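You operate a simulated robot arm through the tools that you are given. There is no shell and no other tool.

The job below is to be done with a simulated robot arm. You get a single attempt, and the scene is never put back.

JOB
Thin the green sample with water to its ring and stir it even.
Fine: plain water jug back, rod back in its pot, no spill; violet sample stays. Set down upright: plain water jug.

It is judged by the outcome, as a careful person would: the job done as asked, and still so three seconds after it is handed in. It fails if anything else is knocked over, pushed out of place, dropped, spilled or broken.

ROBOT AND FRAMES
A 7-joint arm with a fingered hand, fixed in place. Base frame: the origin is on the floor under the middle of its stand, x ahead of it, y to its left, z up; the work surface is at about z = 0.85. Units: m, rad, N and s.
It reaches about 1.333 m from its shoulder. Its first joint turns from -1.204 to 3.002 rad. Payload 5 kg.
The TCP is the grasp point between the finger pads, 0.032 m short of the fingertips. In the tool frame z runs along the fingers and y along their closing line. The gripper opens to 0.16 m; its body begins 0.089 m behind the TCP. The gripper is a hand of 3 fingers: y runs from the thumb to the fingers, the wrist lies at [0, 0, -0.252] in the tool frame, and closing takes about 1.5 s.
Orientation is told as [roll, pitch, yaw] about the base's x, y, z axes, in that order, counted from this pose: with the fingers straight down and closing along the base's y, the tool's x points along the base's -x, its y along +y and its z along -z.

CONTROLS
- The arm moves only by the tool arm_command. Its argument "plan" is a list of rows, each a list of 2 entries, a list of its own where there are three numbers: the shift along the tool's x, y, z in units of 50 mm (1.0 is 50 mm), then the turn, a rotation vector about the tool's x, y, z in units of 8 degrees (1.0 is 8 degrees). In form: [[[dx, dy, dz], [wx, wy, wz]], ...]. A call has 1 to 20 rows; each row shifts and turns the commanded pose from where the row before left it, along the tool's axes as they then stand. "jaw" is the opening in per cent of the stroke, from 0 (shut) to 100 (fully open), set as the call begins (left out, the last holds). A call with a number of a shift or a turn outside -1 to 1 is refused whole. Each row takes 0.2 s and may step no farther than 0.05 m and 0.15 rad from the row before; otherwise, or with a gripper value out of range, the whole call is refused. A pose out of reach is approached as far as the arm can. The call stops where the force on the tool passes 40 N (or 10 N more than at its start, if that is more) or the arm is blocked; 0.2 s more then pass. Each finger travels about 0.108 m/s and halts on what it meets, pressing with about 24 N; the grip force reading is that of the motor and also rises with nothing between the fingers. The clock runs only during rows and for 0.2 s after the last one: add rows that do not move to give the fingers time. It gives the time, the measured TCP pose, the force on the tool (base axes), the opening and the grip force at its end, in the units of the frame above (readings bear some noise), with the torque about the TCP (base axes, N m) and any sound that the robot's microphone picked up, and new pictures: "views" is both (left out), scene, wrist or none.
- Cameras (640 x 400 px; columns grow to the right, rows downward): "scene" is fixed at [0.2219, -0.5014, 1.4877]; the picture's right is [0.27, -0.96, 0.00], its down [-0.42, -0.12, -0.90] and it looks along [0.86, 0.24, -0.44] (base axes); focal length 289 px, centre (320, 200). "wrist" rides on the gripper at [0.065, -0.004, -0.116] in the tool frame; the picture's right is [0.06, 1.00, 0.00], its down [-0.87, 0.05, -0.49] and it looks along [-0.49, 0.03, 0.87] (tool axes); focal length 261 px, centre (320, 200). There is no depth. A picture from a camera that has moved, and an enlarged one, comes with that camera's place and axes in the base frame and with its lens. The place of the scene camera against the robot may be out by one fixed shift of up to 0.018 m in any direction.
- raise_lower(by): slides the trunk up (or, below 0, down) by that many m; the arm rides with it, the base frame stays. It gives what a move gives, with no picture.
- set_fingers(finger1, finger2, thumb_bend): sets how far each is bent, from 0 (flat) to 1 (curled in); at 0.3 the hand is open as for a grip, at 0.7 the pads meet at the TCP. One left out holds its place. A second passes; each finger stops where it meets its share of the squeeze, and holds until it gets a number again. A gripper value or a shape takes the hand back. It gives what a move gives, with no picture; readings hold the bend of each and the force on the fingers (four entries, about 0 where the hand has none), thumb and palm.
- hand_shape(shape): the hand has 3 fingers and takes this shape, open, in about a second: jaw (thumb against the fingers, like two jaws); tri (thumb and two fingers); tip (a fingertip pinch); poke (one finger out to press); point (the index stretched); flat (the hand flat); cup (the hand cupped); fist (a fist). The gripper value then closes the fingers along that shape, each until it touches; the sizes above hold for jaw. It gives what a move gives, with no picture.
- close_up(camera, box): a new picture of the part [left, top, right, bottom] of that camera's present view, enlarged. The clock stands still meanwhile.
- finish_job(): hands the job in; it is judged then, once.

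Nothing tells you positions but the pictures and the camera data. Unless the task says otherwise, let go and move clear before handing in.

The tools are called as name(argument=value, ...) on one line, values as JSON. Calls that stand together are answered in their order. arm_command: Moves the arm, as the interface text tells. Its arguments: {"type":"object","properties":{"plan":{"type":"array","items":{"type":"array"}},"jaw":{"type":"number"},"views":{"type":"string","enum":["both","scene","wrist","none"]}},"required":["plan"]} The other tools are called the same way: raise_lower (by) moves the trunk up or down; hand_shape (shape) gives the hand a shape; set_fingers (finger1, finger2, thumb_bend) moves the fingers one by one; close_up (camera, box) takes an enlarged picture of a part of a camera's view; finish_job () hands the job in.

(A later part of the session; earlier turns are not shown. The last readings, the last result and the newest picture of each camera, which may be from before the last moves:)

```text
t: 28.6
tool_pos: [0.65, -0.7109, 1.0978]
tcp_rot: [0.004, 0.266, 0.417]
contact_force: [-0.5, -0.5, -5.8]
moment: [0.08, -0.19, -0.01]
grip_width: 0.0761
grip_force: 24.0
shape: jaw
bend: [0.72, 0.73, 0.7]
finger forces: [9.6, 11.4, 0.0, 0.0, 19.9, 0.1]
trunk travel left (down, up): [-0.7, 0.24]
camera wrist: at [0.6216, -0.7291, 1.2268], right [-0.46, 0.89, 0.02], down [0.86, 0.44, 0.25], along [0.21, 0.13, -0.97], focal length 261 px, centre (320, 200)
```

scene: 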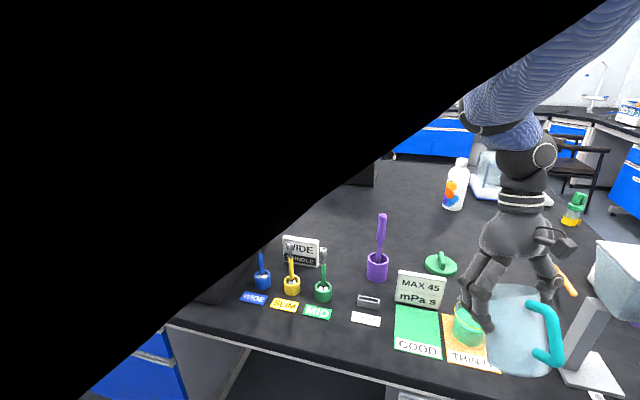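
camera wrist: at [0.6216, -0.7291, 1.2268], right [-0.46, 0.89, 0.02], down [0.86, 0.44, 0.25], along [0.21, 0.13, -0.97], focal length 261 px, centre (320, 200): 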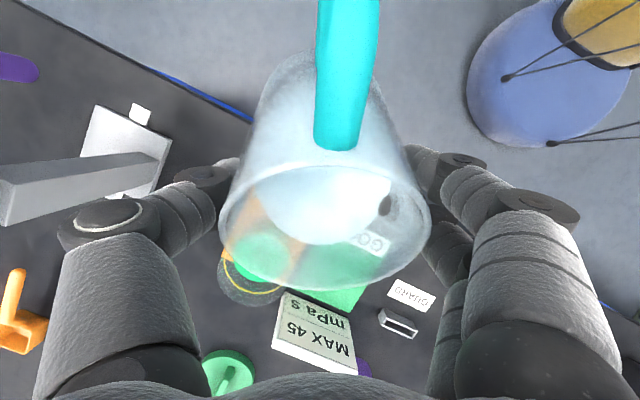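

The scene camera now sees the beaker and the jug, and the yaw is at 24°. I'll continue to about 50°.

arm_command(plan=[[[0, 0, 0], [0.06, 0, -0.24]], [[0, 0, 0], [0.13, 0, -0.48]], [[0, 0, 0], [0.13, 0, -0.48]], [[0, 0, 0], [0.13, 0, -0.48]], [[0, 0, 0], [0.13, 0, -0.48]], [[0, 0, 0], [0.13, 0, -0.48]], [[0, 0, 0], [0.13, 0, -0.48]], [[0, 0, 0], [0.03, 0, -0.1]], [[0, 0, 0], [0, 0, 0]]])

close_up(camera="scene", box=[400, 200, 640, 400])

```text
t: 30.6
tool_pos: [0.6506, -0.7115, 1.0979]
tcp_rot: [0.005, 0.264, 0.882]
contact_force: [0.5, -0.2, -5.6]
moment: [0.16, -0.14, 0.01]
grip_width: 0.0762
grip_force: 23.7
shape: jaw
bend: [0.72, 0.73, 0.7]
finger forces: [9.7, 11.2, 0.0, 0.0, 19.8, 0.0]
trunk travel left (down, up): [-0.7, 0.24]
camera wrist: at [0.6321, -0.7399, 1.2266], right [-0.81, 0.59, 0.02], down [0.57, 0.78, 0.25], along [0.13, 0.21, -0.97], focal length 261 px, centre (320, 200)
```

scene: 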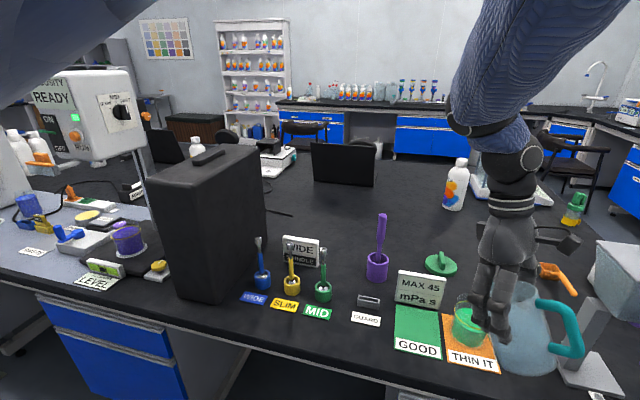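
wrist: 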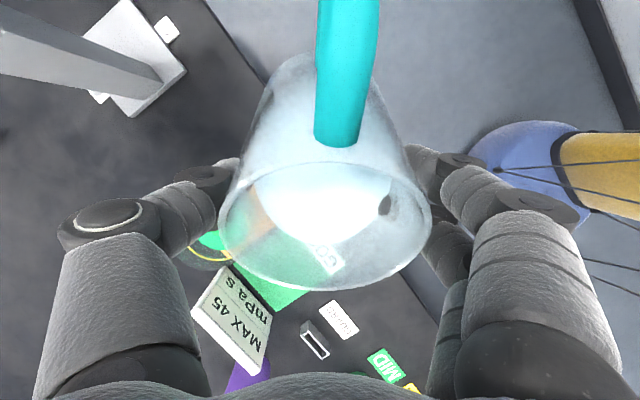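

```text
2.00 times, centred on (520, 300) of scene
camera zoom: at [0.2219, -0.5014, 1.4877], right [0.27, -0.96, 0.0], down [-0.42, -0.12, -0.9], along [0.86, 0.24, -0.44], focal length 578 px, centre (-80, 0)
```

zoom: 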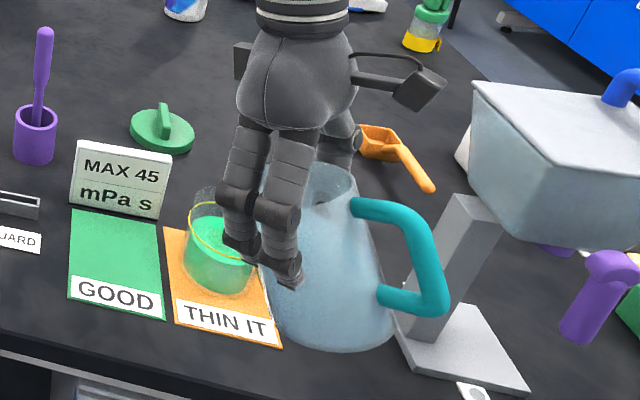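

The yaw reached 50°, and the scene camera has an excellent view with the arm out of the way. I'll move the jug over so its lip sits above the beaker, staying high.

arm_command(plan=[[[-0.03, -0.14, -0.007], [0, 0, 0]], [[-0.054, -0.278, -0.0145], [0, 0, 0]], [[-0.054, -0.278, -0.0145], [0, 0, 0]], [[-0.054, -0.278, -0.0145], [0, 0, 0]], [[-0.054, -0.278, -0.0145], [0, 0, 0]], [[-0.054, -0.278, -0.0145], [0, 0, 0]], [[-0.054, -0.278, -0.0145], [0, 0, 0]], [[-0.054, -0.278, -0.0145], [0, 0, 0]], [[-0.03, -0.14, -0.007], [0, 0, 0]], [[0, 0, 0], [0, 0, 0]]])

close_up(camera="scene", box=[400, 220, 600, 400])

close_up(camera="wrist", box=[200, 120, 450, 320])

```text
t: 32.8
tool_pos: [0.7504, -0.7641, 1.0967]
tcp_rot: [0.003, 0.262, 0.883]
contact_force: [0.1, 0.2, -6.6]
moment: [0.14, -0.16, -0.01]
grip_width: 0.0762
grip_force: 24.2
shape: jaw
bend: [0.72, 0.73, 0.7]
finger forces: [9.7, 11.3, 0.0, 0.0, 19.8, 0.0]
trunk travel left (down, up): [-0.7, 0.24]
camera wrist: at [0.7327, -0.793, 1.2258], right [-0.81, 0.59, 0.02], down [0.57, 0.78, 0.25], along [0.13, 0.21, -0.97], focal length 261 px, centre (320, 200)
```

scene: 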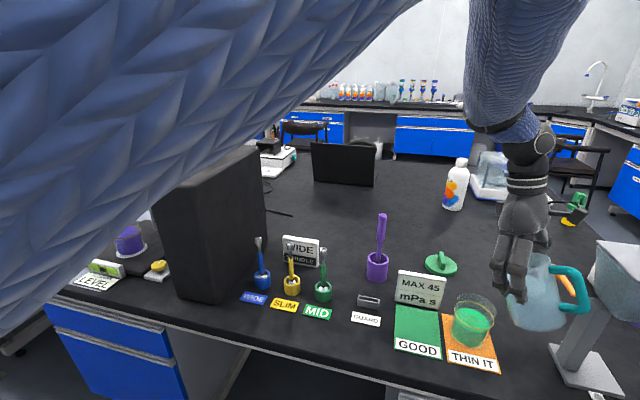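
wrist: 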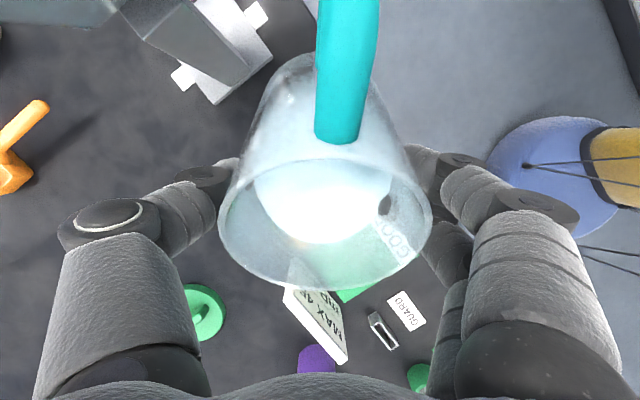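

```text
2.22 times, centred on (500, 310) of scene
camera zoom: at [0.2219, -0.5014, 1.4877], right [0.27, -0.96, 0.0], down [-0.42, -0.12, -0.9], along [0.86, 0.24, -0.44], focal length 643 px, centre (-80, -44)
```

zoom: 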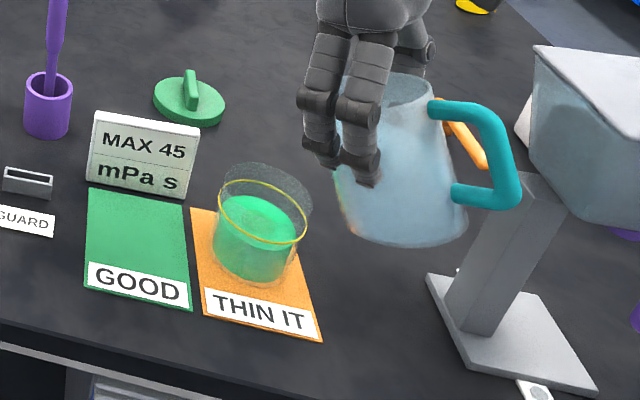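

```text
2.00 times, centred on (325, 220) of wrist
camera zoom: at [0.7327, -0.793, 1.2258], right [-0.81, 0.59, 0.02], down [0.57, 0.78, 0.25], along [0.13, 0.21, -0.97], focal length 521 px, centre (310, 160)
```

zoom: 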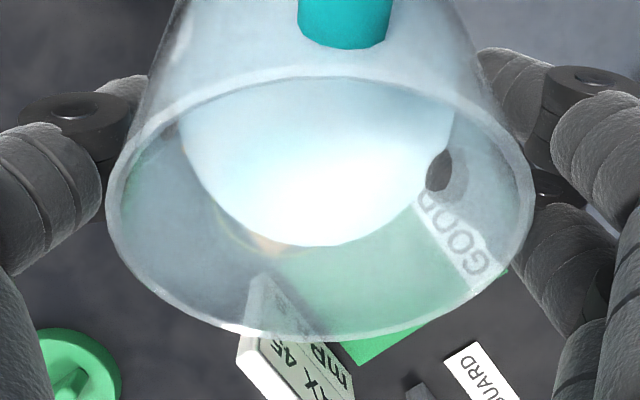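

The beaker is unobstructed in the scene view. I'll lower the jug to pour height while tilting to just short of flow.

arm_command(plan=[[[-0.04, 0, 0.15], [0, 0.2, 0]], [[-0.045, 0, 0.16], [0, 0.2, 0]], [[-0.05, 0, 0.16], [0, 0.2, 0]], [[-0.055, 0, 0.16], [0, 0.2, 0]], [[-0.06, 0, 0.16], [0, 0.2, 0]], [[-0.06, 0, 0.15], [0, 0.2, 0]], [[0, 0, 0], [0, 0.2, 0]], [[0, 0, 0], [0, 0, 0]], [[0, 0, 0], [0, 0, 0]]])

close_up(camera="scene", box=[420, 220, 580, 380])

close_up(camera="wrist", box=[200, 120, 450, 320])

```text
t: 34.8
tool_pos: [0.7499, -0.7645, 1.0464]
tcp_rot: [0.004, 0.459, 0.883]
contact_force: [0.1, 0.2, -5.9]
moment: [0.17, -0.15, 0.06]
grip_width: 0.0761
grip_force: 24.3
shape: jaw
bend: [0.72, 0.73, 0.7]
finger forces: [9.6, 11.6, 0.0, 0.1, 19.9, 0.0]
trunk travel left (down, up): [-0.7, 0.24]
camera wrist: at [0.7486, -0.7734, 1.1799], right [-0.81, 0.59, 0.03], down [0.59, 0.8, 0.06], along [0.01, 0.06, -1.0], focal length 261 px, centre (320, 200)
```

scene: 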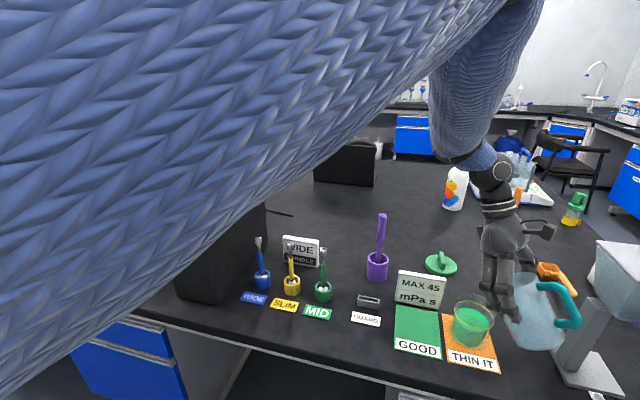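
wrist: 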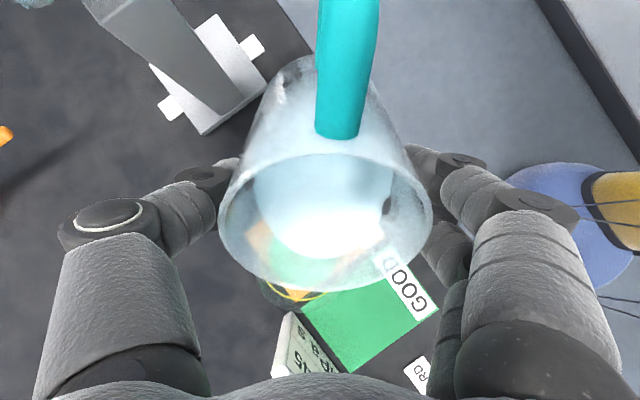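

```text
2.50 times, centred on (500, 300) of scene
camera zoom: at [0.2219, -0.5014, 1.4877], right [0.27, -0.96, 0.0], down [-0.42, -0.12, -0.9], along [0.86, 0.24, -0.44], focal length 723 px, centre (-130, -50)
```

zoom: 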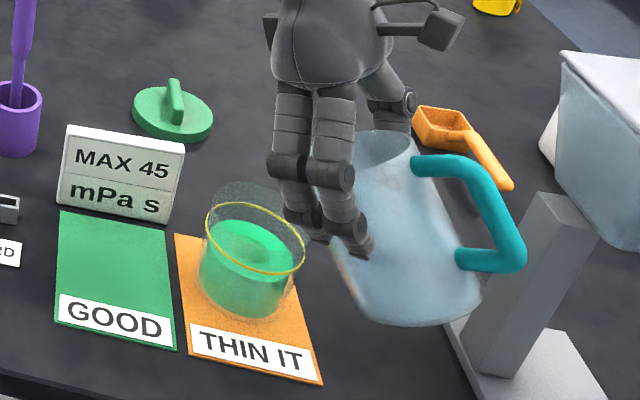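

```text
2.00 times, centred on (325, 220) of wrist
camera zoom: at [0.7486, -0.7734, 1.1799], right [-0.81, 0.59, 0.03], down [0.59, 0.8, 0.06], along [0.01, 0.06, -1.0], focal length 521 px, centre (310, 160)
```

zoom: 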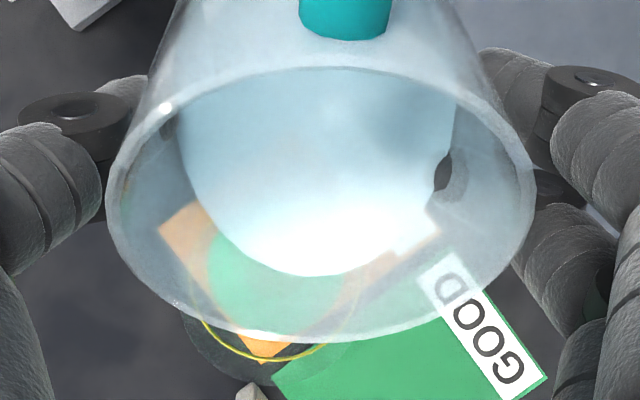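

I can see the ring peeking out beyond the lip. I'll zoom in on it to measure any lateral offset before pouring.

close_up(camera="wrist", box=[240, 240, 380, 330])

close_up(camera="scene", box=[450, 270, 550, 350])

```text
4.44 times, centred on (310, 285) of wrist
camera zoom: at [0.7486, -0.7734, 1.1799], right [-0.81, 0.59, 0.03], down [0.59, 0.8, 0.06], along [0.01, 0.06, -1.0], focal length 1158 px, centre (364, -178)
```

zoom: 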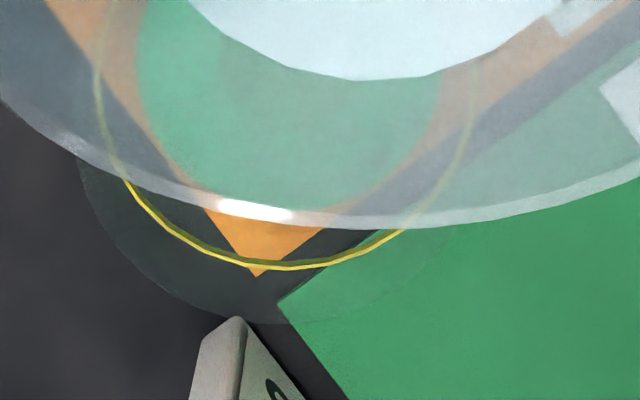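

```text
5.00 times, centred on (500, 310) of scene
camera zoom: at [0.2219, -0.5014, 1.4877], right [0.27, -0.96, 0.0], down [-0.42, -0.12, -0.9], along [0.86, 0.24, -0.44], focal length 1446 px, centre (-580, -350)
```

zoom: 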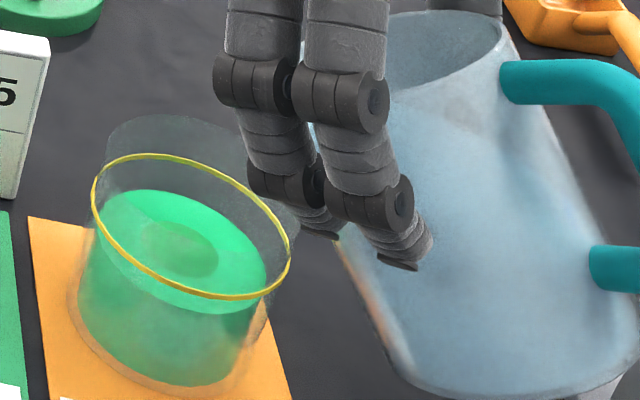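

The ring center comes out near (0.792, -0.725), so the lip is about 14 mm off laterally. I'll correct that and tilt a little further.

arm_command(plan=[[[0.036, -0.14, 0.018], [0, 0, 0]], [[0.036, -0.14, 0.018], [0, 0, 0]], [[0, 0, 0], [0, 0.12, 0]], [[0, 0, 0], [0, 0.12, 0]], [[0, 0, 0], [0, 0.12, 0]], [[0, 0, 0], [0, 0.12, 0]], [[0, 0, 0], [0, 0, 0]], [[0, 0, 0], [0, 0, 0]]])

close_up(camera="scene", box=[450, 270, 550, 350])

close_up(camera="wrist", box=[200, 140, 450, 340])

```text
t: 36.6
tool_pos: [0.7572, -0.7775, 1.0483]
tcp_rot: [0.004, 0.527, 0.882]
contact_force: [0.0, -0.6, -6.5]
moment: [0.2, -0.19, 0.05]
grip_width: 0.0761
grip_force: 23.7
shape: jaw
bend: [0.72, 0.73, 0.7]
finger forces: [9.8, 11.7, 0.1, 0.1, 20.0, 0.1]
trunk travel left (down, up): [-0.7, 0.24]
camera wrist: at [0.7624, -0.7784, 1.1805], right [-0.8, 0.59, 0.03], down [0.59, 0.81, -0.01], along [-0.03, 0.01, -1.0], focal length 261 px, centre (320, 200)
```

scene: 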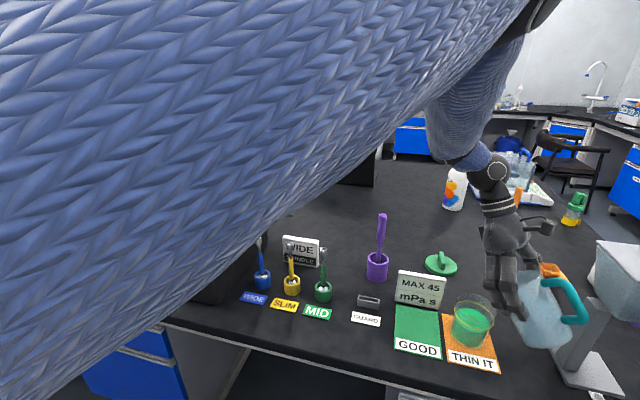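
wrist: 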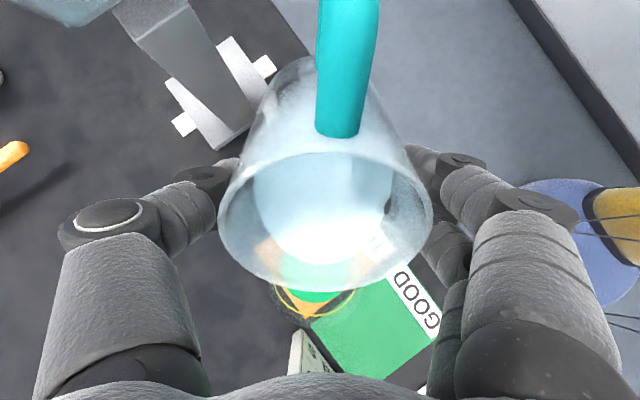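

```text
5.00 times, centred on (500, 310) of scene
camera zoom: at [0.2219, -0.5014, 1.4877], right [0.27, -0.96, 0.0], down [-0.42, -0.12, -0.9], along [0.86, 0.24, -0.44], focal length 1446 px, centre (-580, -350)
```

zoom: 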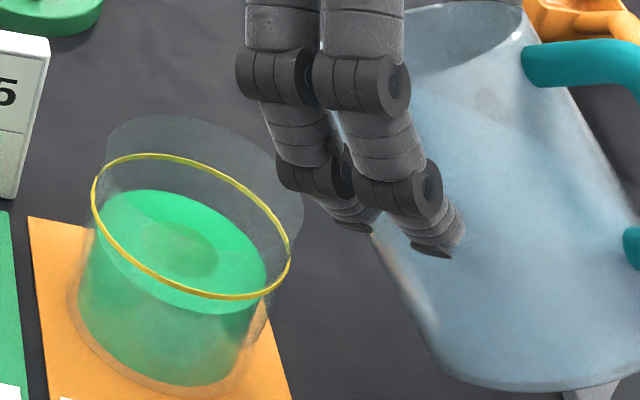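

```text
2.00 times, centred on (325, 240) of wrist
camera zoom: at [0.7624, -0.7784, 1.1805], right [-0.8, 0.59, 0.03], down [0.59, 0.81, -0.01], along [-0.03, 0.01, -1.0], focal length 521 px, centre (310, 120)
```

zoom: 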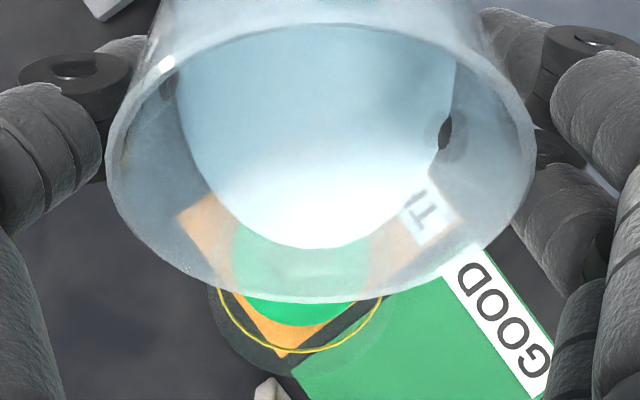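

The lip is now well placed about 1 cm before the beaker center. The jug creeps back slowly in the grip, so actual tilt is about 48°; I'll keep tilting in short steps with no dwell.

arm_command(plan=[[[0, -0.03, 0], [0, 0.2, 0]], [[0, -0.03, 0], [0, 0.2, 0]], [[0, -0.02, 0], [0, 0.2, 0]]], views="wrist")

close_up(camera="scene", box=[450, 270, 550, 350])

close_up(camera="wrist", box=[200, 140, 450, 340])

```text
t: 37.4
tool_pos: [0.7622, -0.7789, 1.0473]
tcp_rot: [0.003, 0.611, 0.884]
contact_force: [-0.5, -0.9, -6.1]
moment: [0.23, -0.18, -0.03]
grip_width: 0.0759
grip_force: 23.7
shape: jaw
bend: [0.72, 0.73, 0.7]
finger forces: [9.6, 11.9, 0.0, 0.0, 20.1, 0.0]
trunk travel left (down, up): [-0.7, 0.24]
camera wrist: at [0.7732, -0.7723, 1.1797], right [-0.8, 0.59, 0.04], down [0.59, 0.8, -0.1], along [-0.09, -0.05, -0.99], focal length 261 px, centre (320, 200)
```

wrist: 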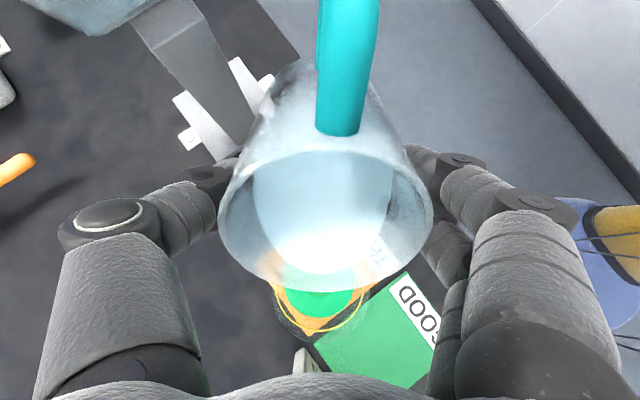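

```text
5.00 times, centred on (500, 310) of scene
camera zoom: at [0.2219, -0.5014, 1.4877], right [0.27, -0.96, 0.0], down [-0.42, -0.12, -0.9], along [0.86, 0.24, -0.44], focal length 1446 px, centre (-580, -350)
```

zoom: 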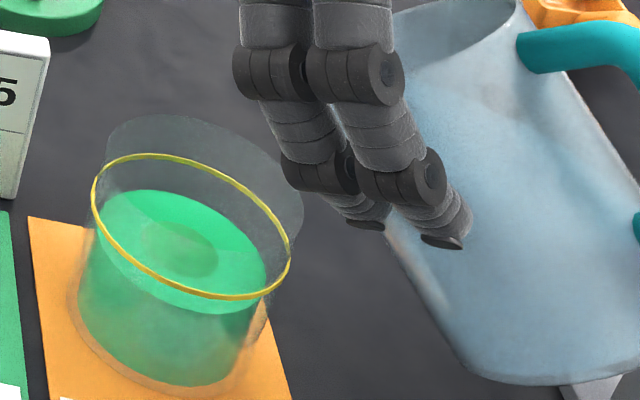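

```text
2.00 times, centred on (325, 240) of wrist
camera zoom: at [0.7732, -0.7723, 1.1797], right [-0.8, 0.59, 0.04], down [0.59, 0.8, -0.1], along [-0.09, -0.05, -0.99], focal length 521 px, centre (310, 120)
```

zoom: 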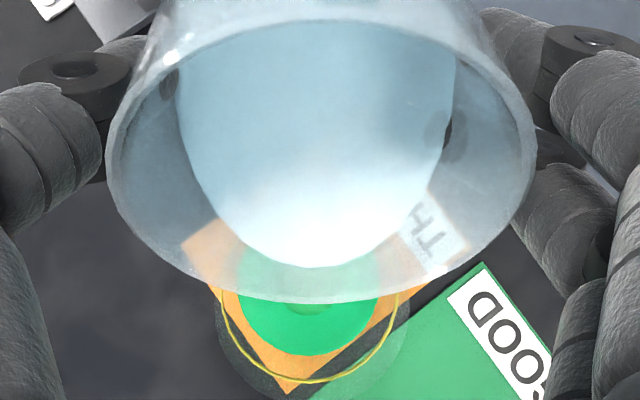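

The water edge is now about 10 mm from the lip, and the lip is laterally aligned about 14 mm before the beaker center. I'll step on.

arm_command(plan=[[[-0.033, 0, -0.023], [0, 0.2, 0]], [[-0.033, 0, -0.023], [0, 0.2, 0]]], views="wrist")

close_up(camera="scene", box=[450, 270, 550, 350])

close_up(camera="wrist", box=[200, 140, 450, 340])

```text
t: 38.0
tool_pos: [0.7654, -0.7782, 1.0472]
tcp_rot: [0.003, 0.668, 0.886]
contact_force: [-0.5, 0.2, -6.2]
moment: [0.26, -0.18, 0.0]
grip_width: 0.0759
grip_force: 24.3
shape: jaw
bend: [0.72, 0.73, 0.7]
finger forces: [9.6, 12.0, 0.0, 0.0, 20.2, 0.0]
trunk travel left (down, up): [-0.7, 0.24]
camera wrist: at [0.7799, -0.7643, 1.1792], right [-0.8, 0.6, 0.04], down [0.59, 0.8, -0.15], along [-0.12, -0.1, -0.99], focal length 261 px, centre (320, 200)
```

wrist: 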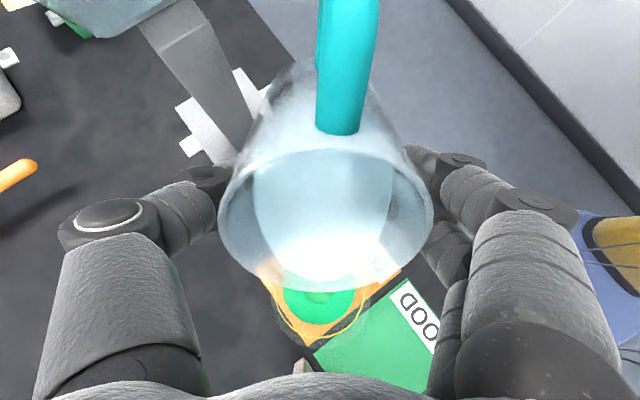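

```text
5.00 times, centred on (500, 310) of scene
camera zoom: at [0.2219, -0.5014, 1.4877], right [0.27, -0.96, 0.0], down [-0.42, -0.12, -0.9], along [0.86, 0.24, -0.44], focal length 1446 px, centre (-580, -350)
```

zoom: 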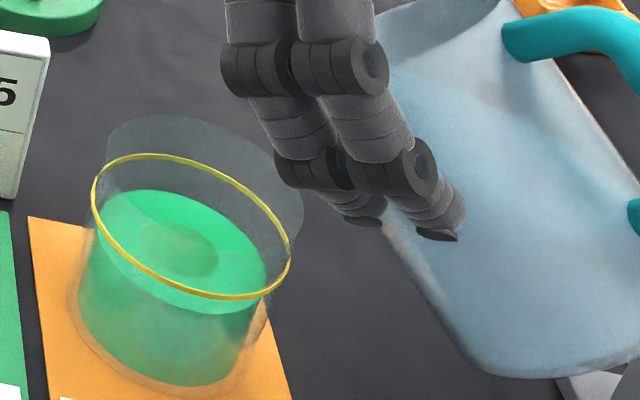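

```text
2.00 times, centred on (325, 240) of wrist
camera zoom: at [0.7799, -0.7643, 1.1792], right [-0.8, 0.6, 0.04], down [0.59, 0.8, -0.15], along [-0.12, -0.1, -0.99], focal length 521 px, centre (310, 120)
```

zoom: 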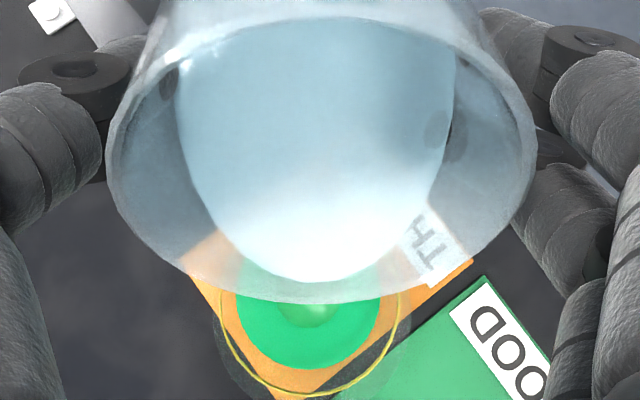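

The water is about 6 mm from the lip and nothing has flowed yet. I'll continue with small steps.

arm_command(plan=[[[-0.03, 0.02, -0.025], [0, 0.2, 0]], [[-0.03, 0.02, -0.025], [0, 0.2, 0]]], views="wrist")

close_up(camera="scene", box=[450, 270, 550, 350])

close_up(camera="wrist", box=[200, 140, 450, 340])

```text
t: 38.6
tool_pos: [0.7472, -0.7793, 1.041]
tcp_rot: [-0.006, 0.717, 0.883]
contact_force: [-0.5, -0.3, -6.3]
moment: [0.24, -0.18, 0.04]
grip_width: 0.0757
grip_force: 24.2
shape: jaw
bend: [0.72, 0.73, 0.7]
finger forces: [9.8, 12.0, 0.0, 0.0, 20.2, 0.0]
out of reach, approached as far as the arm can: row 1, 2
trunk travel left (down, up): [-0.7, 0.24]
camera wrist: at [0.7676, -0.7619, 1.171], right [-0.8, 0.6, 0.04], down [0.58, 0.79, -0.2], along [-0.15, -0.14, -0.98], focal length 261 px, centre (320, 200)
```

wrist: 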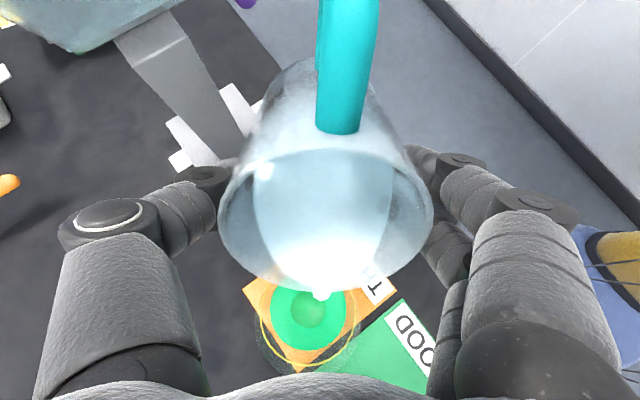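

```text
5.00 times, centred on (500, 310) of scene
camera zoom: at [0.2219, -0.5014, 1.4877], right [0.27, -0.96, 0.0], down [-0.42, -0.12, -0.9], along [0.86, 0.24, -0.44], focal length 1446 px, centre (-580, -350)
```

zoom: 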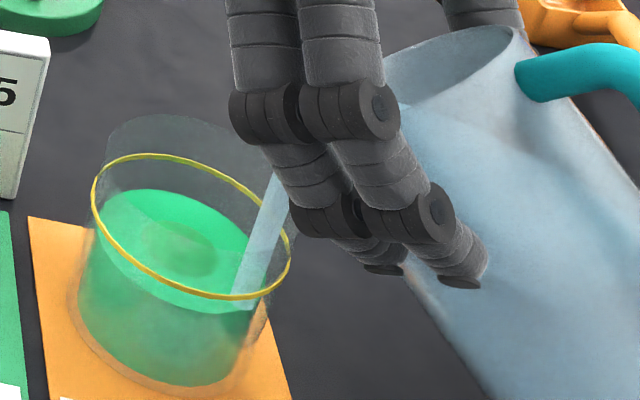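

```text
2.00 times, centred on (325, 240) of wrist
camera zoom: at [0.7676, -0.7619, 1.171], right [-0.8, 0.6, 0.04], down [0.58, 0.79, -0.2], along [-0.15, -0.14, -0.98], focal length 521 px, centre (310, 120)
```

zoom: 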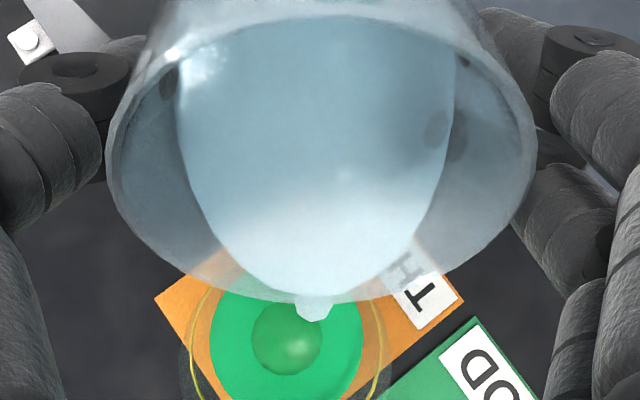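

Flow has started, but this pose hit the reach limit and the lip slid back about 1 cm. The clock is frozen, so I'll check where the stream lands before acting.

close_up(camera="scene", box=[460, 290, 515, 340])

close_up(camera="wrist", box=[240, 270, 380, 370])

close_up(camera="scene", box=[460, 200, 640, 400])

close_up(camera="wrist", box=[0, 0, 320, 200])

```text
8.00 times, centred on (488, 315) of scene
camera zoom: at [0.2219, -0.5014, 1.4877], right [0.27, -0.96, 0.0], down [-0.42, -0.12, -0.9], along [0.86, 0.24, -0.44], focal length 2314 px, centre (-1020, -720)
```

zoom: 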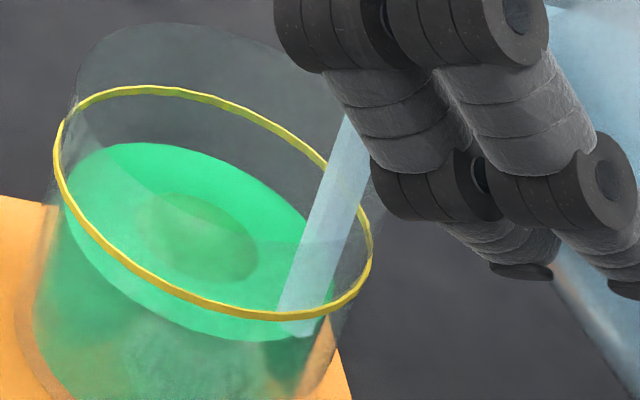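

```text
4.00 times, centred on (310, 320) of wrist
camera zoom: at [0.7676, -0.7619, 1.171], right [-0.8, 0.6, 0.04], down [0.58, 0.79, -0.2], along [-0.15, -0.14, -0.98], focal length 1043 px, centre (360, -280)
```

zoom: 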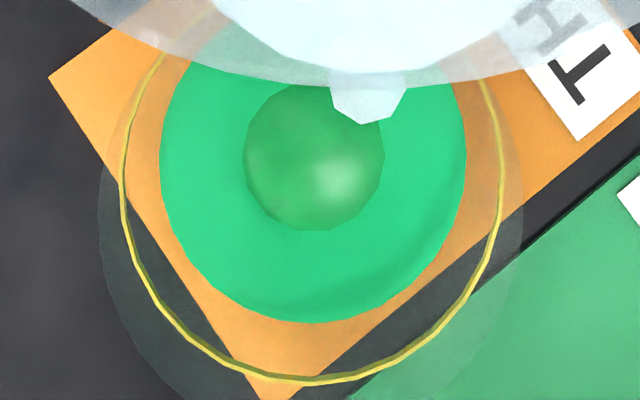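

```text
2.00 times, centred on (550, 300) of scene
camera zoom: at [0.2219, -0.5014, 1.4877], right [0.27, -0.96, 0.0], down [-0.42, -0.12, -0.9], along [0.86, 0.24, -0.44], focal length 578 px, centre (-140, 0)
```

zoom: 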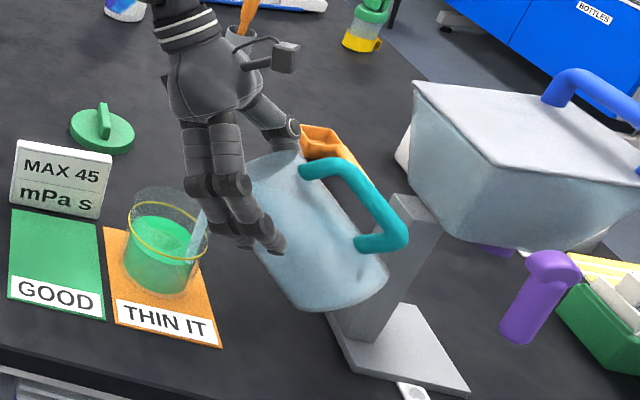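

```text
2.00 times, centred on (160, 100) of wrist
camera zoom: at [0.7676, -0.7619, 1.171], right [-0.8, 0.6, 0.04], down [0.58, 0.79, -0.2], along [-0.15, -0.14, -0.98], focal length 521 px, centre (640, 400)
```

zoom: 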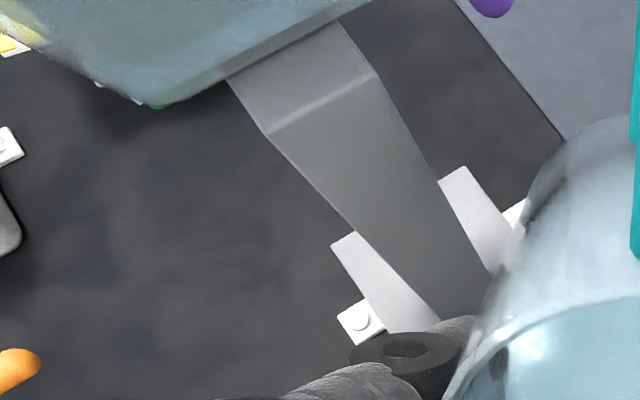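

The zoom shows the stream landing inside the glass near its near wall, and the tub stand behind the jug is a few centimeters away, so I won't go further that way. I'll hold briefly and see how the level responds.

arm_command(plan=[[[0, 0, 0], [0, 0, 0]]], views="wrist")

close_up(camera="scene", box=[460, 290, 515, 340])

close_up(camera="wrist", box=[240, 270, 380, 370])

```text
t: 39.0
tool_pos: [0.7487, -0.7797, 1.0394]
tcp_rot: [-0.001, 0.715, 0.882]
contact_force: [-0.8, 0.8, -6.3]
moment: [0.26, -0.21, 0.02]
grip_width: 0.076
grip_force: 23.8
shape: jaw
bend: [0.72, 0.73, 0.7]
finger forces: [9.7, 11.8, 0.0, 0.0, 20.3, 0.1]
trunk travel left (down, up): [-0.7, 0.24]
camera wrist: at [0.7676, -0.7618, 1.171], right [-0.8, 0.6, 0.04], down [0.58, 0.79, -0.2], along [-0.15, -0.14, -0.98], focal length 261 px, centre (320, 200)
```

wrist: 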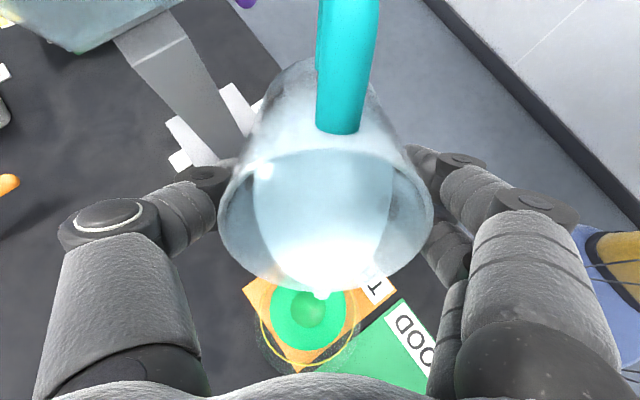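

```text
8.00 times, centred on (488, 315) of scene
camera zoom: at [0.2219, -0.5014, 1.4877], right [0.27, -0.96, 0.0], down [-0.42, -0.12, -0.9], along [0.86, 0.24, -0.44], focal length 2314 px, centre (-1020, -720)
```

zoom: 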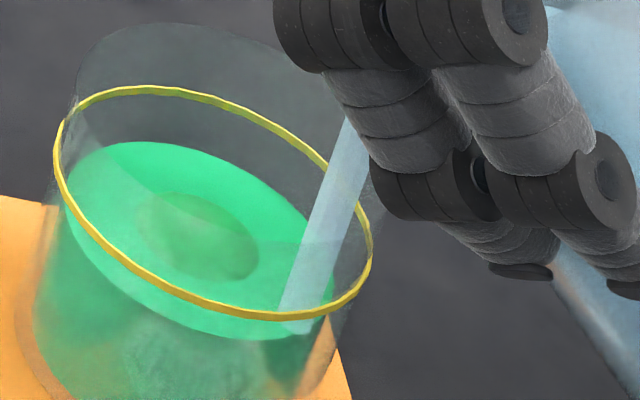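

```text
4.00 times, centred on (310, 320) of wrist
camera zoom: at [0.7676, -0.7618, 1.171], right [-0.8, 0.6, 0.04], down [0.58, 0.79, -0.2], along [-0.15, -0.14, -0.98], focal length 1043 px, centre (360, -280)
```

zoom: 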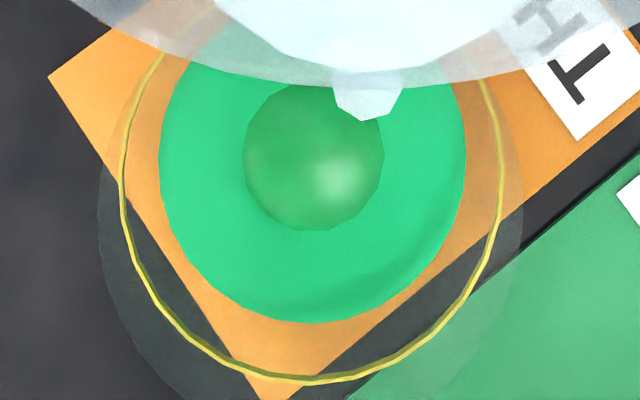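

The flow is slow but well controlled. The grip has crept about 16°, and the wrist limit stops me tilting further from this grasp, so I'll stop the flow now, raise the jug and bring it back. Then I'll re-grasp it with the hand leaned further over.

arm_command(plan=[[[0.131, 0, -0.151], [0, -0.5, 0]], [[0.122, 0, -0.158], [0, -0.4, 0]], [[0.113, 0, -0.165], [0, -0.4, 0]], [[0.104, 0, -0.171], [0, -0.4, 0]], [[0.094, 0, -0.176], [0, -0.4, 0]], [[0.084, 0, -0.181], [0, -0.4, 0]], [[0, 0, 0], [0, -0.4, 0]], [[0, 0, 0], [0, -0.3, 0]], [[0, 0, 0], [0, 0, 0]]])

close_up(camera="scene", box=[440, 240, 600, 380])

close_up(camera="scene", box=[460, 290, 515, 340])

```text
t: 41.0
tool_pos: [0.7471, -0.7786, 1.101]
tcp_rot: [0.004, 0.273, 0.883]
contact_force: [0.7, 0.2, -6.3]
moment: [0.16, -0.16, -0.01]
grip_width: 0.0761
grip_force: 24.0
shape: jaw
bend: [0.72, 0.73, 0.7]
finger forces: [9.9, 11.8, 0.0, 0.0, 19.6, 0.0]
trunk travel left (down, up): [-0.7, 0.24]
camera wrist: at [0.7303, -0.8059, 1.23], right [-0.81, 0.59, 0.02], down [0.58, 0.78, 0.24], along [0.12, 0.2, -0.97], focal length 261 px, centre (320, 200)
```

scene: 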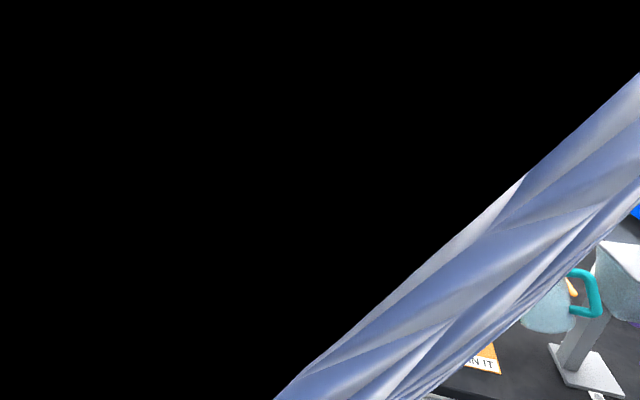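
wrist: 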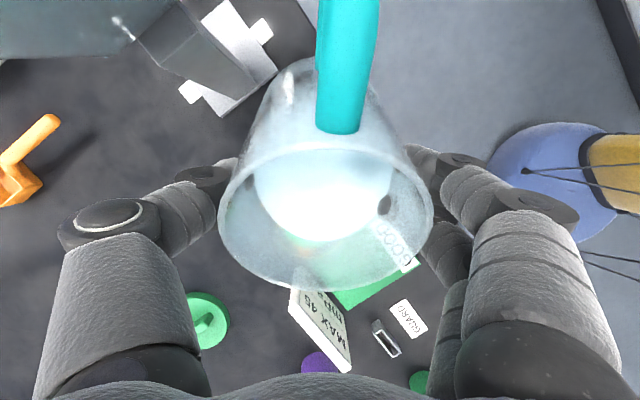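

```text
2.86 times, centred on (520, 310) of scene
camera zoom: at [0.2219, -0.5014, 1.4877], right [0.27, -0.96, 0.0], down [-0.42, -0.12, -0.9], along [0.86, 0.24, -0.44], focal length 826 px, centre (-251, -114)
```

zoom: 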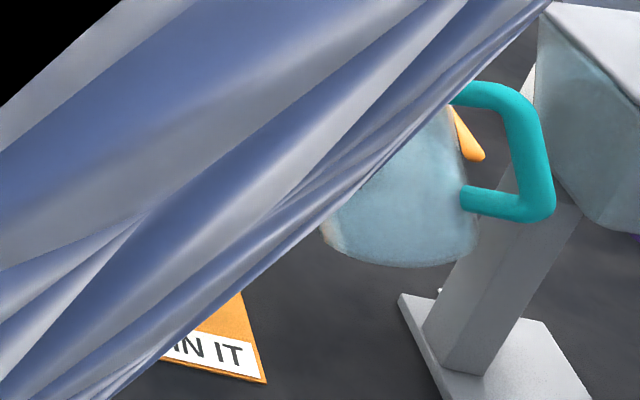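

```text
8.00 times, centred on (488, 315) of scene
camera zoom: at [0.2219, -0.5014, 1.4877], right [0.27, -0.96, 0.0], down [-0.42, -0.12, -0.9], along [0.86, 0.24, -0.44], focal length 2314 px, centre (-1020, -720)
```

zoom: 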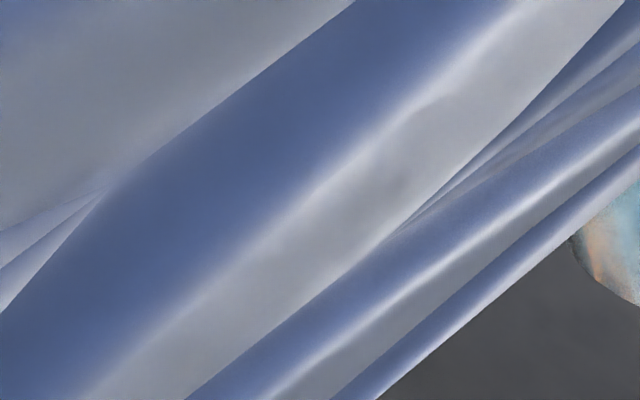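

The flow has stopped. The elbow now sits differently and blocks the scene camera, but the wrist view is clear. I'll move back toward the robot side and undo the yaw.

arm_command(plan=[[[0.01, 0.13, 0.003], [0, 0, 0]], [[0.02, 0.262, 0.006], [0, 0, 0]], [[0.02, 0.262, 0.006], [0, 0, 0]], [[0.02, 0.262, 0.006], [0, 0, 0]], [[0.02, 0.262, 0.006], [0, 0, 0]], [[0.02, 0.262, 0.006], [0, 0, 0]], [[0.02, 0.262, 0.006], [0, 0, 0]], [[0.02, 0.262, 0.006], [0, 0, 0]], [[0.02, 0.262, 0.006], [0, 0, 0]], [[0.01, 0.13, 0.003], [0, 0, 0]], [[0, 0, 0], [0, 0, 0]]])

```text
t: 43.4
tool_pos: [0.6518, -0.7119, 1.1015]
tcp_rot: [0.002, 0.274, 0.882]
contact_force: [-0.3, -0.3, -5.5]
moment: [0.15, -0.11, 0.0]
grip_width: 0.0758
grip_force: 23.6
shape: jaw
bend: [0.72, 0.73, 0.7]
finger forces: [10.0, 11.6, 0.0, 0.1, 19.7, 0.0]
trunk travel left (down, up): [-0.7, 0.24]
camera wrist: at [0.6336, -0.7387, 1.2302], right [-0.81, 0.59, 0.02], down [0.58, 0.78, 0.24], along [0.12, 0.2, -0.97], focal length 261 px, centre (320, 200)
```

scene: 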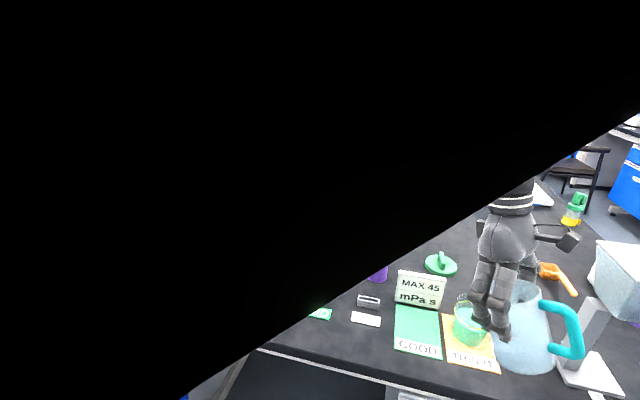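
wrist: 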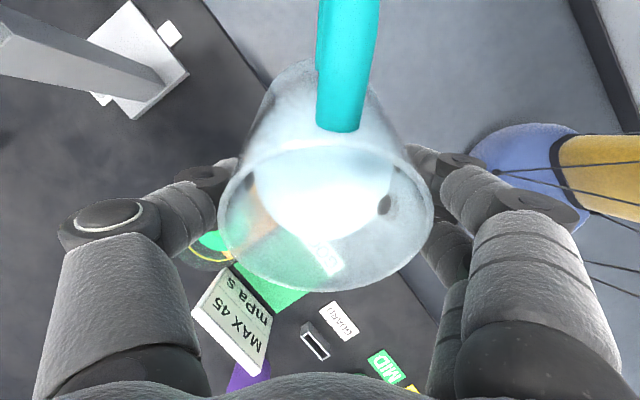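

Same TCP pose, but with a different elbow posture. I'll yaw back to 0.

arm_command(plan=[[[0, 0, 0], [-0.06, 0, 0.24]], [[0, 0, 0], [-0.13, 0, 0.48]], [[0, 0, 0], [-0.13, 0, 0.48]], [[0, 0, 0], [-0.13, 0, 0.48]], [[0, 0, 0], [-0.13, 0, 0.48]], [[0, 0, 0], [-0.13, 0, 0.48]], [[0, 0, 0], [-0.13, 0, 0.48]], [[0, 0, 0], [-0.13, 0, 0.48]], [[0, 0, 0], [-0.13, 0, 0.48]], [[0, 0, 0], [-0.13, 0, 0.48]], [[0, 0, 0], [-0.13, 0, 0.48]], [[0, 0, 0], [-0.13, 0, 0.48]], [[0, 0, 0], [-0.13, 0, 0.48]], [[0, 0, 0], [-0.07, 0, 0.25]], [[0, 0, 0], [0, 0, 0]]], views="wrist")

arm_command(plan=[[[0, 0, 0], [0, -0.2, 0]], [[0, 0, 0], [0, -0.4, 0]], [[0, 0, 0], [0, -0.4, 0]], [[0, 0, 0], [0, -0.4, 0]], [[0, 0, 0], [0, -0.4, 0]], [[0, 0, 0], [0, -0.4, 0]], [[0, 0, 0], [0, -0.4, 0]], [[0, 0, 0], [0, -0.4, 0]], [[0, 0, 0], [0, -0.3, 0]], [[0, 0, 0], [0, 0, 0]]])

```text
t: 46.6
tool_pos: [0.6499, -0.7115, 1.1019]
tcp_rot: [-0.007, 0.272, -0.024]
contact_force: [-0.1, 1.3, -5.1]
moment: [-0.03, -0.26, 0.0]
grip_width: 0.0755
grip_force: 24.0
shape: jaw
bend: [0.72, 0.73, 0.7]
finger forces: [10.1, 11.4, 0.0, 0.0, 19.5, 0.0]
trunk travel left (down, up): [-0.7, 0.24]
camera wrist: at [0.6183, -0.7147, 1.2301], right [-0.04, 1.0, 0.01], down [0.97, 0.03, 0.24], along [0.24, 0.02, -0.97], focal length 261 px, centre (320, 200)
```

wrist: 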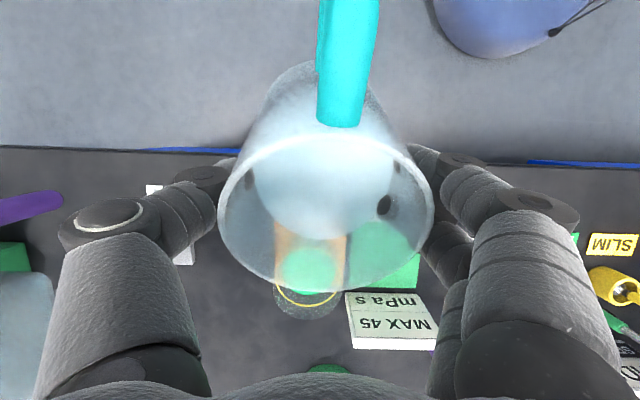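

```text
t: 48.8
tool_pos: [0.65, -0.7115, 1.1]
tcp_rot: [-0.007, -0.188, -0.02]
contact_force: [-0.7, 0.6, -5.7]
moment: [-0.03, -0.05, 0.02]
grip_width: 0.0757
grip_force: 23.7
shape: jaw
bend: [0.72, 0.73, 0.7]
finger forces: [10.3, 11.2, 0.0, 0.0, 19.0, 0.1]
trunk travel left (down, up): [-0.7, 0.24]
camera wrist: at [0.5645, -0.7134, 1.2026], right [-0.04, 1.0, -0.02], down [0.76, 0.04, 0.65], along [0.65, 0.01, -0.76], focal length 261 px, centre (320, 200)
```

scene: 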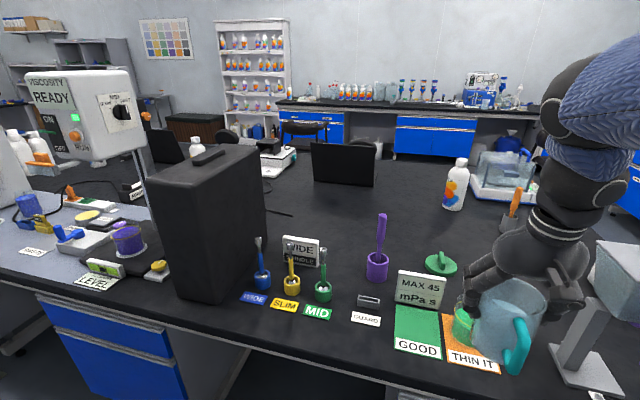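
wrist: 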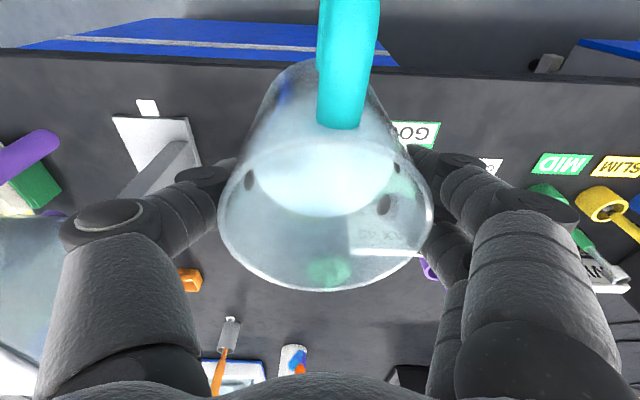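

The jug is nearly upright and the scene camera is clear. I'll inspect the jug tilt and the beaker level.

close_up(camera="scene", box=[430, 250, 580, 390])

```text
2.86 times, centred on (505, 320) of scene
camera zoom: at [0.2219, -0.5014, 1.4877], right [0.27, -0.96, 0.0], down [-0.42, -0.12, -0.9], along [0.86, 0.24, -0.44], focal length 826 px, centre (-209, -143)
```

zoom: 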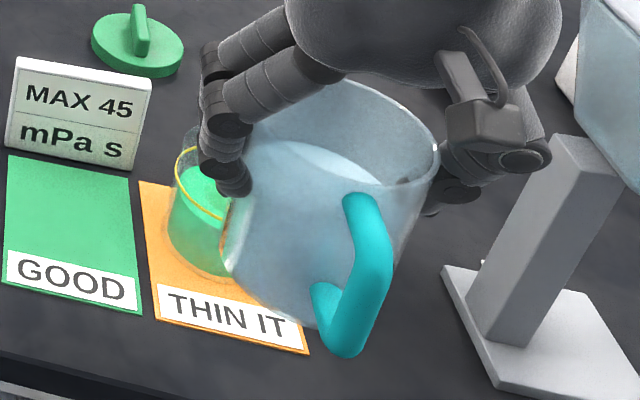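

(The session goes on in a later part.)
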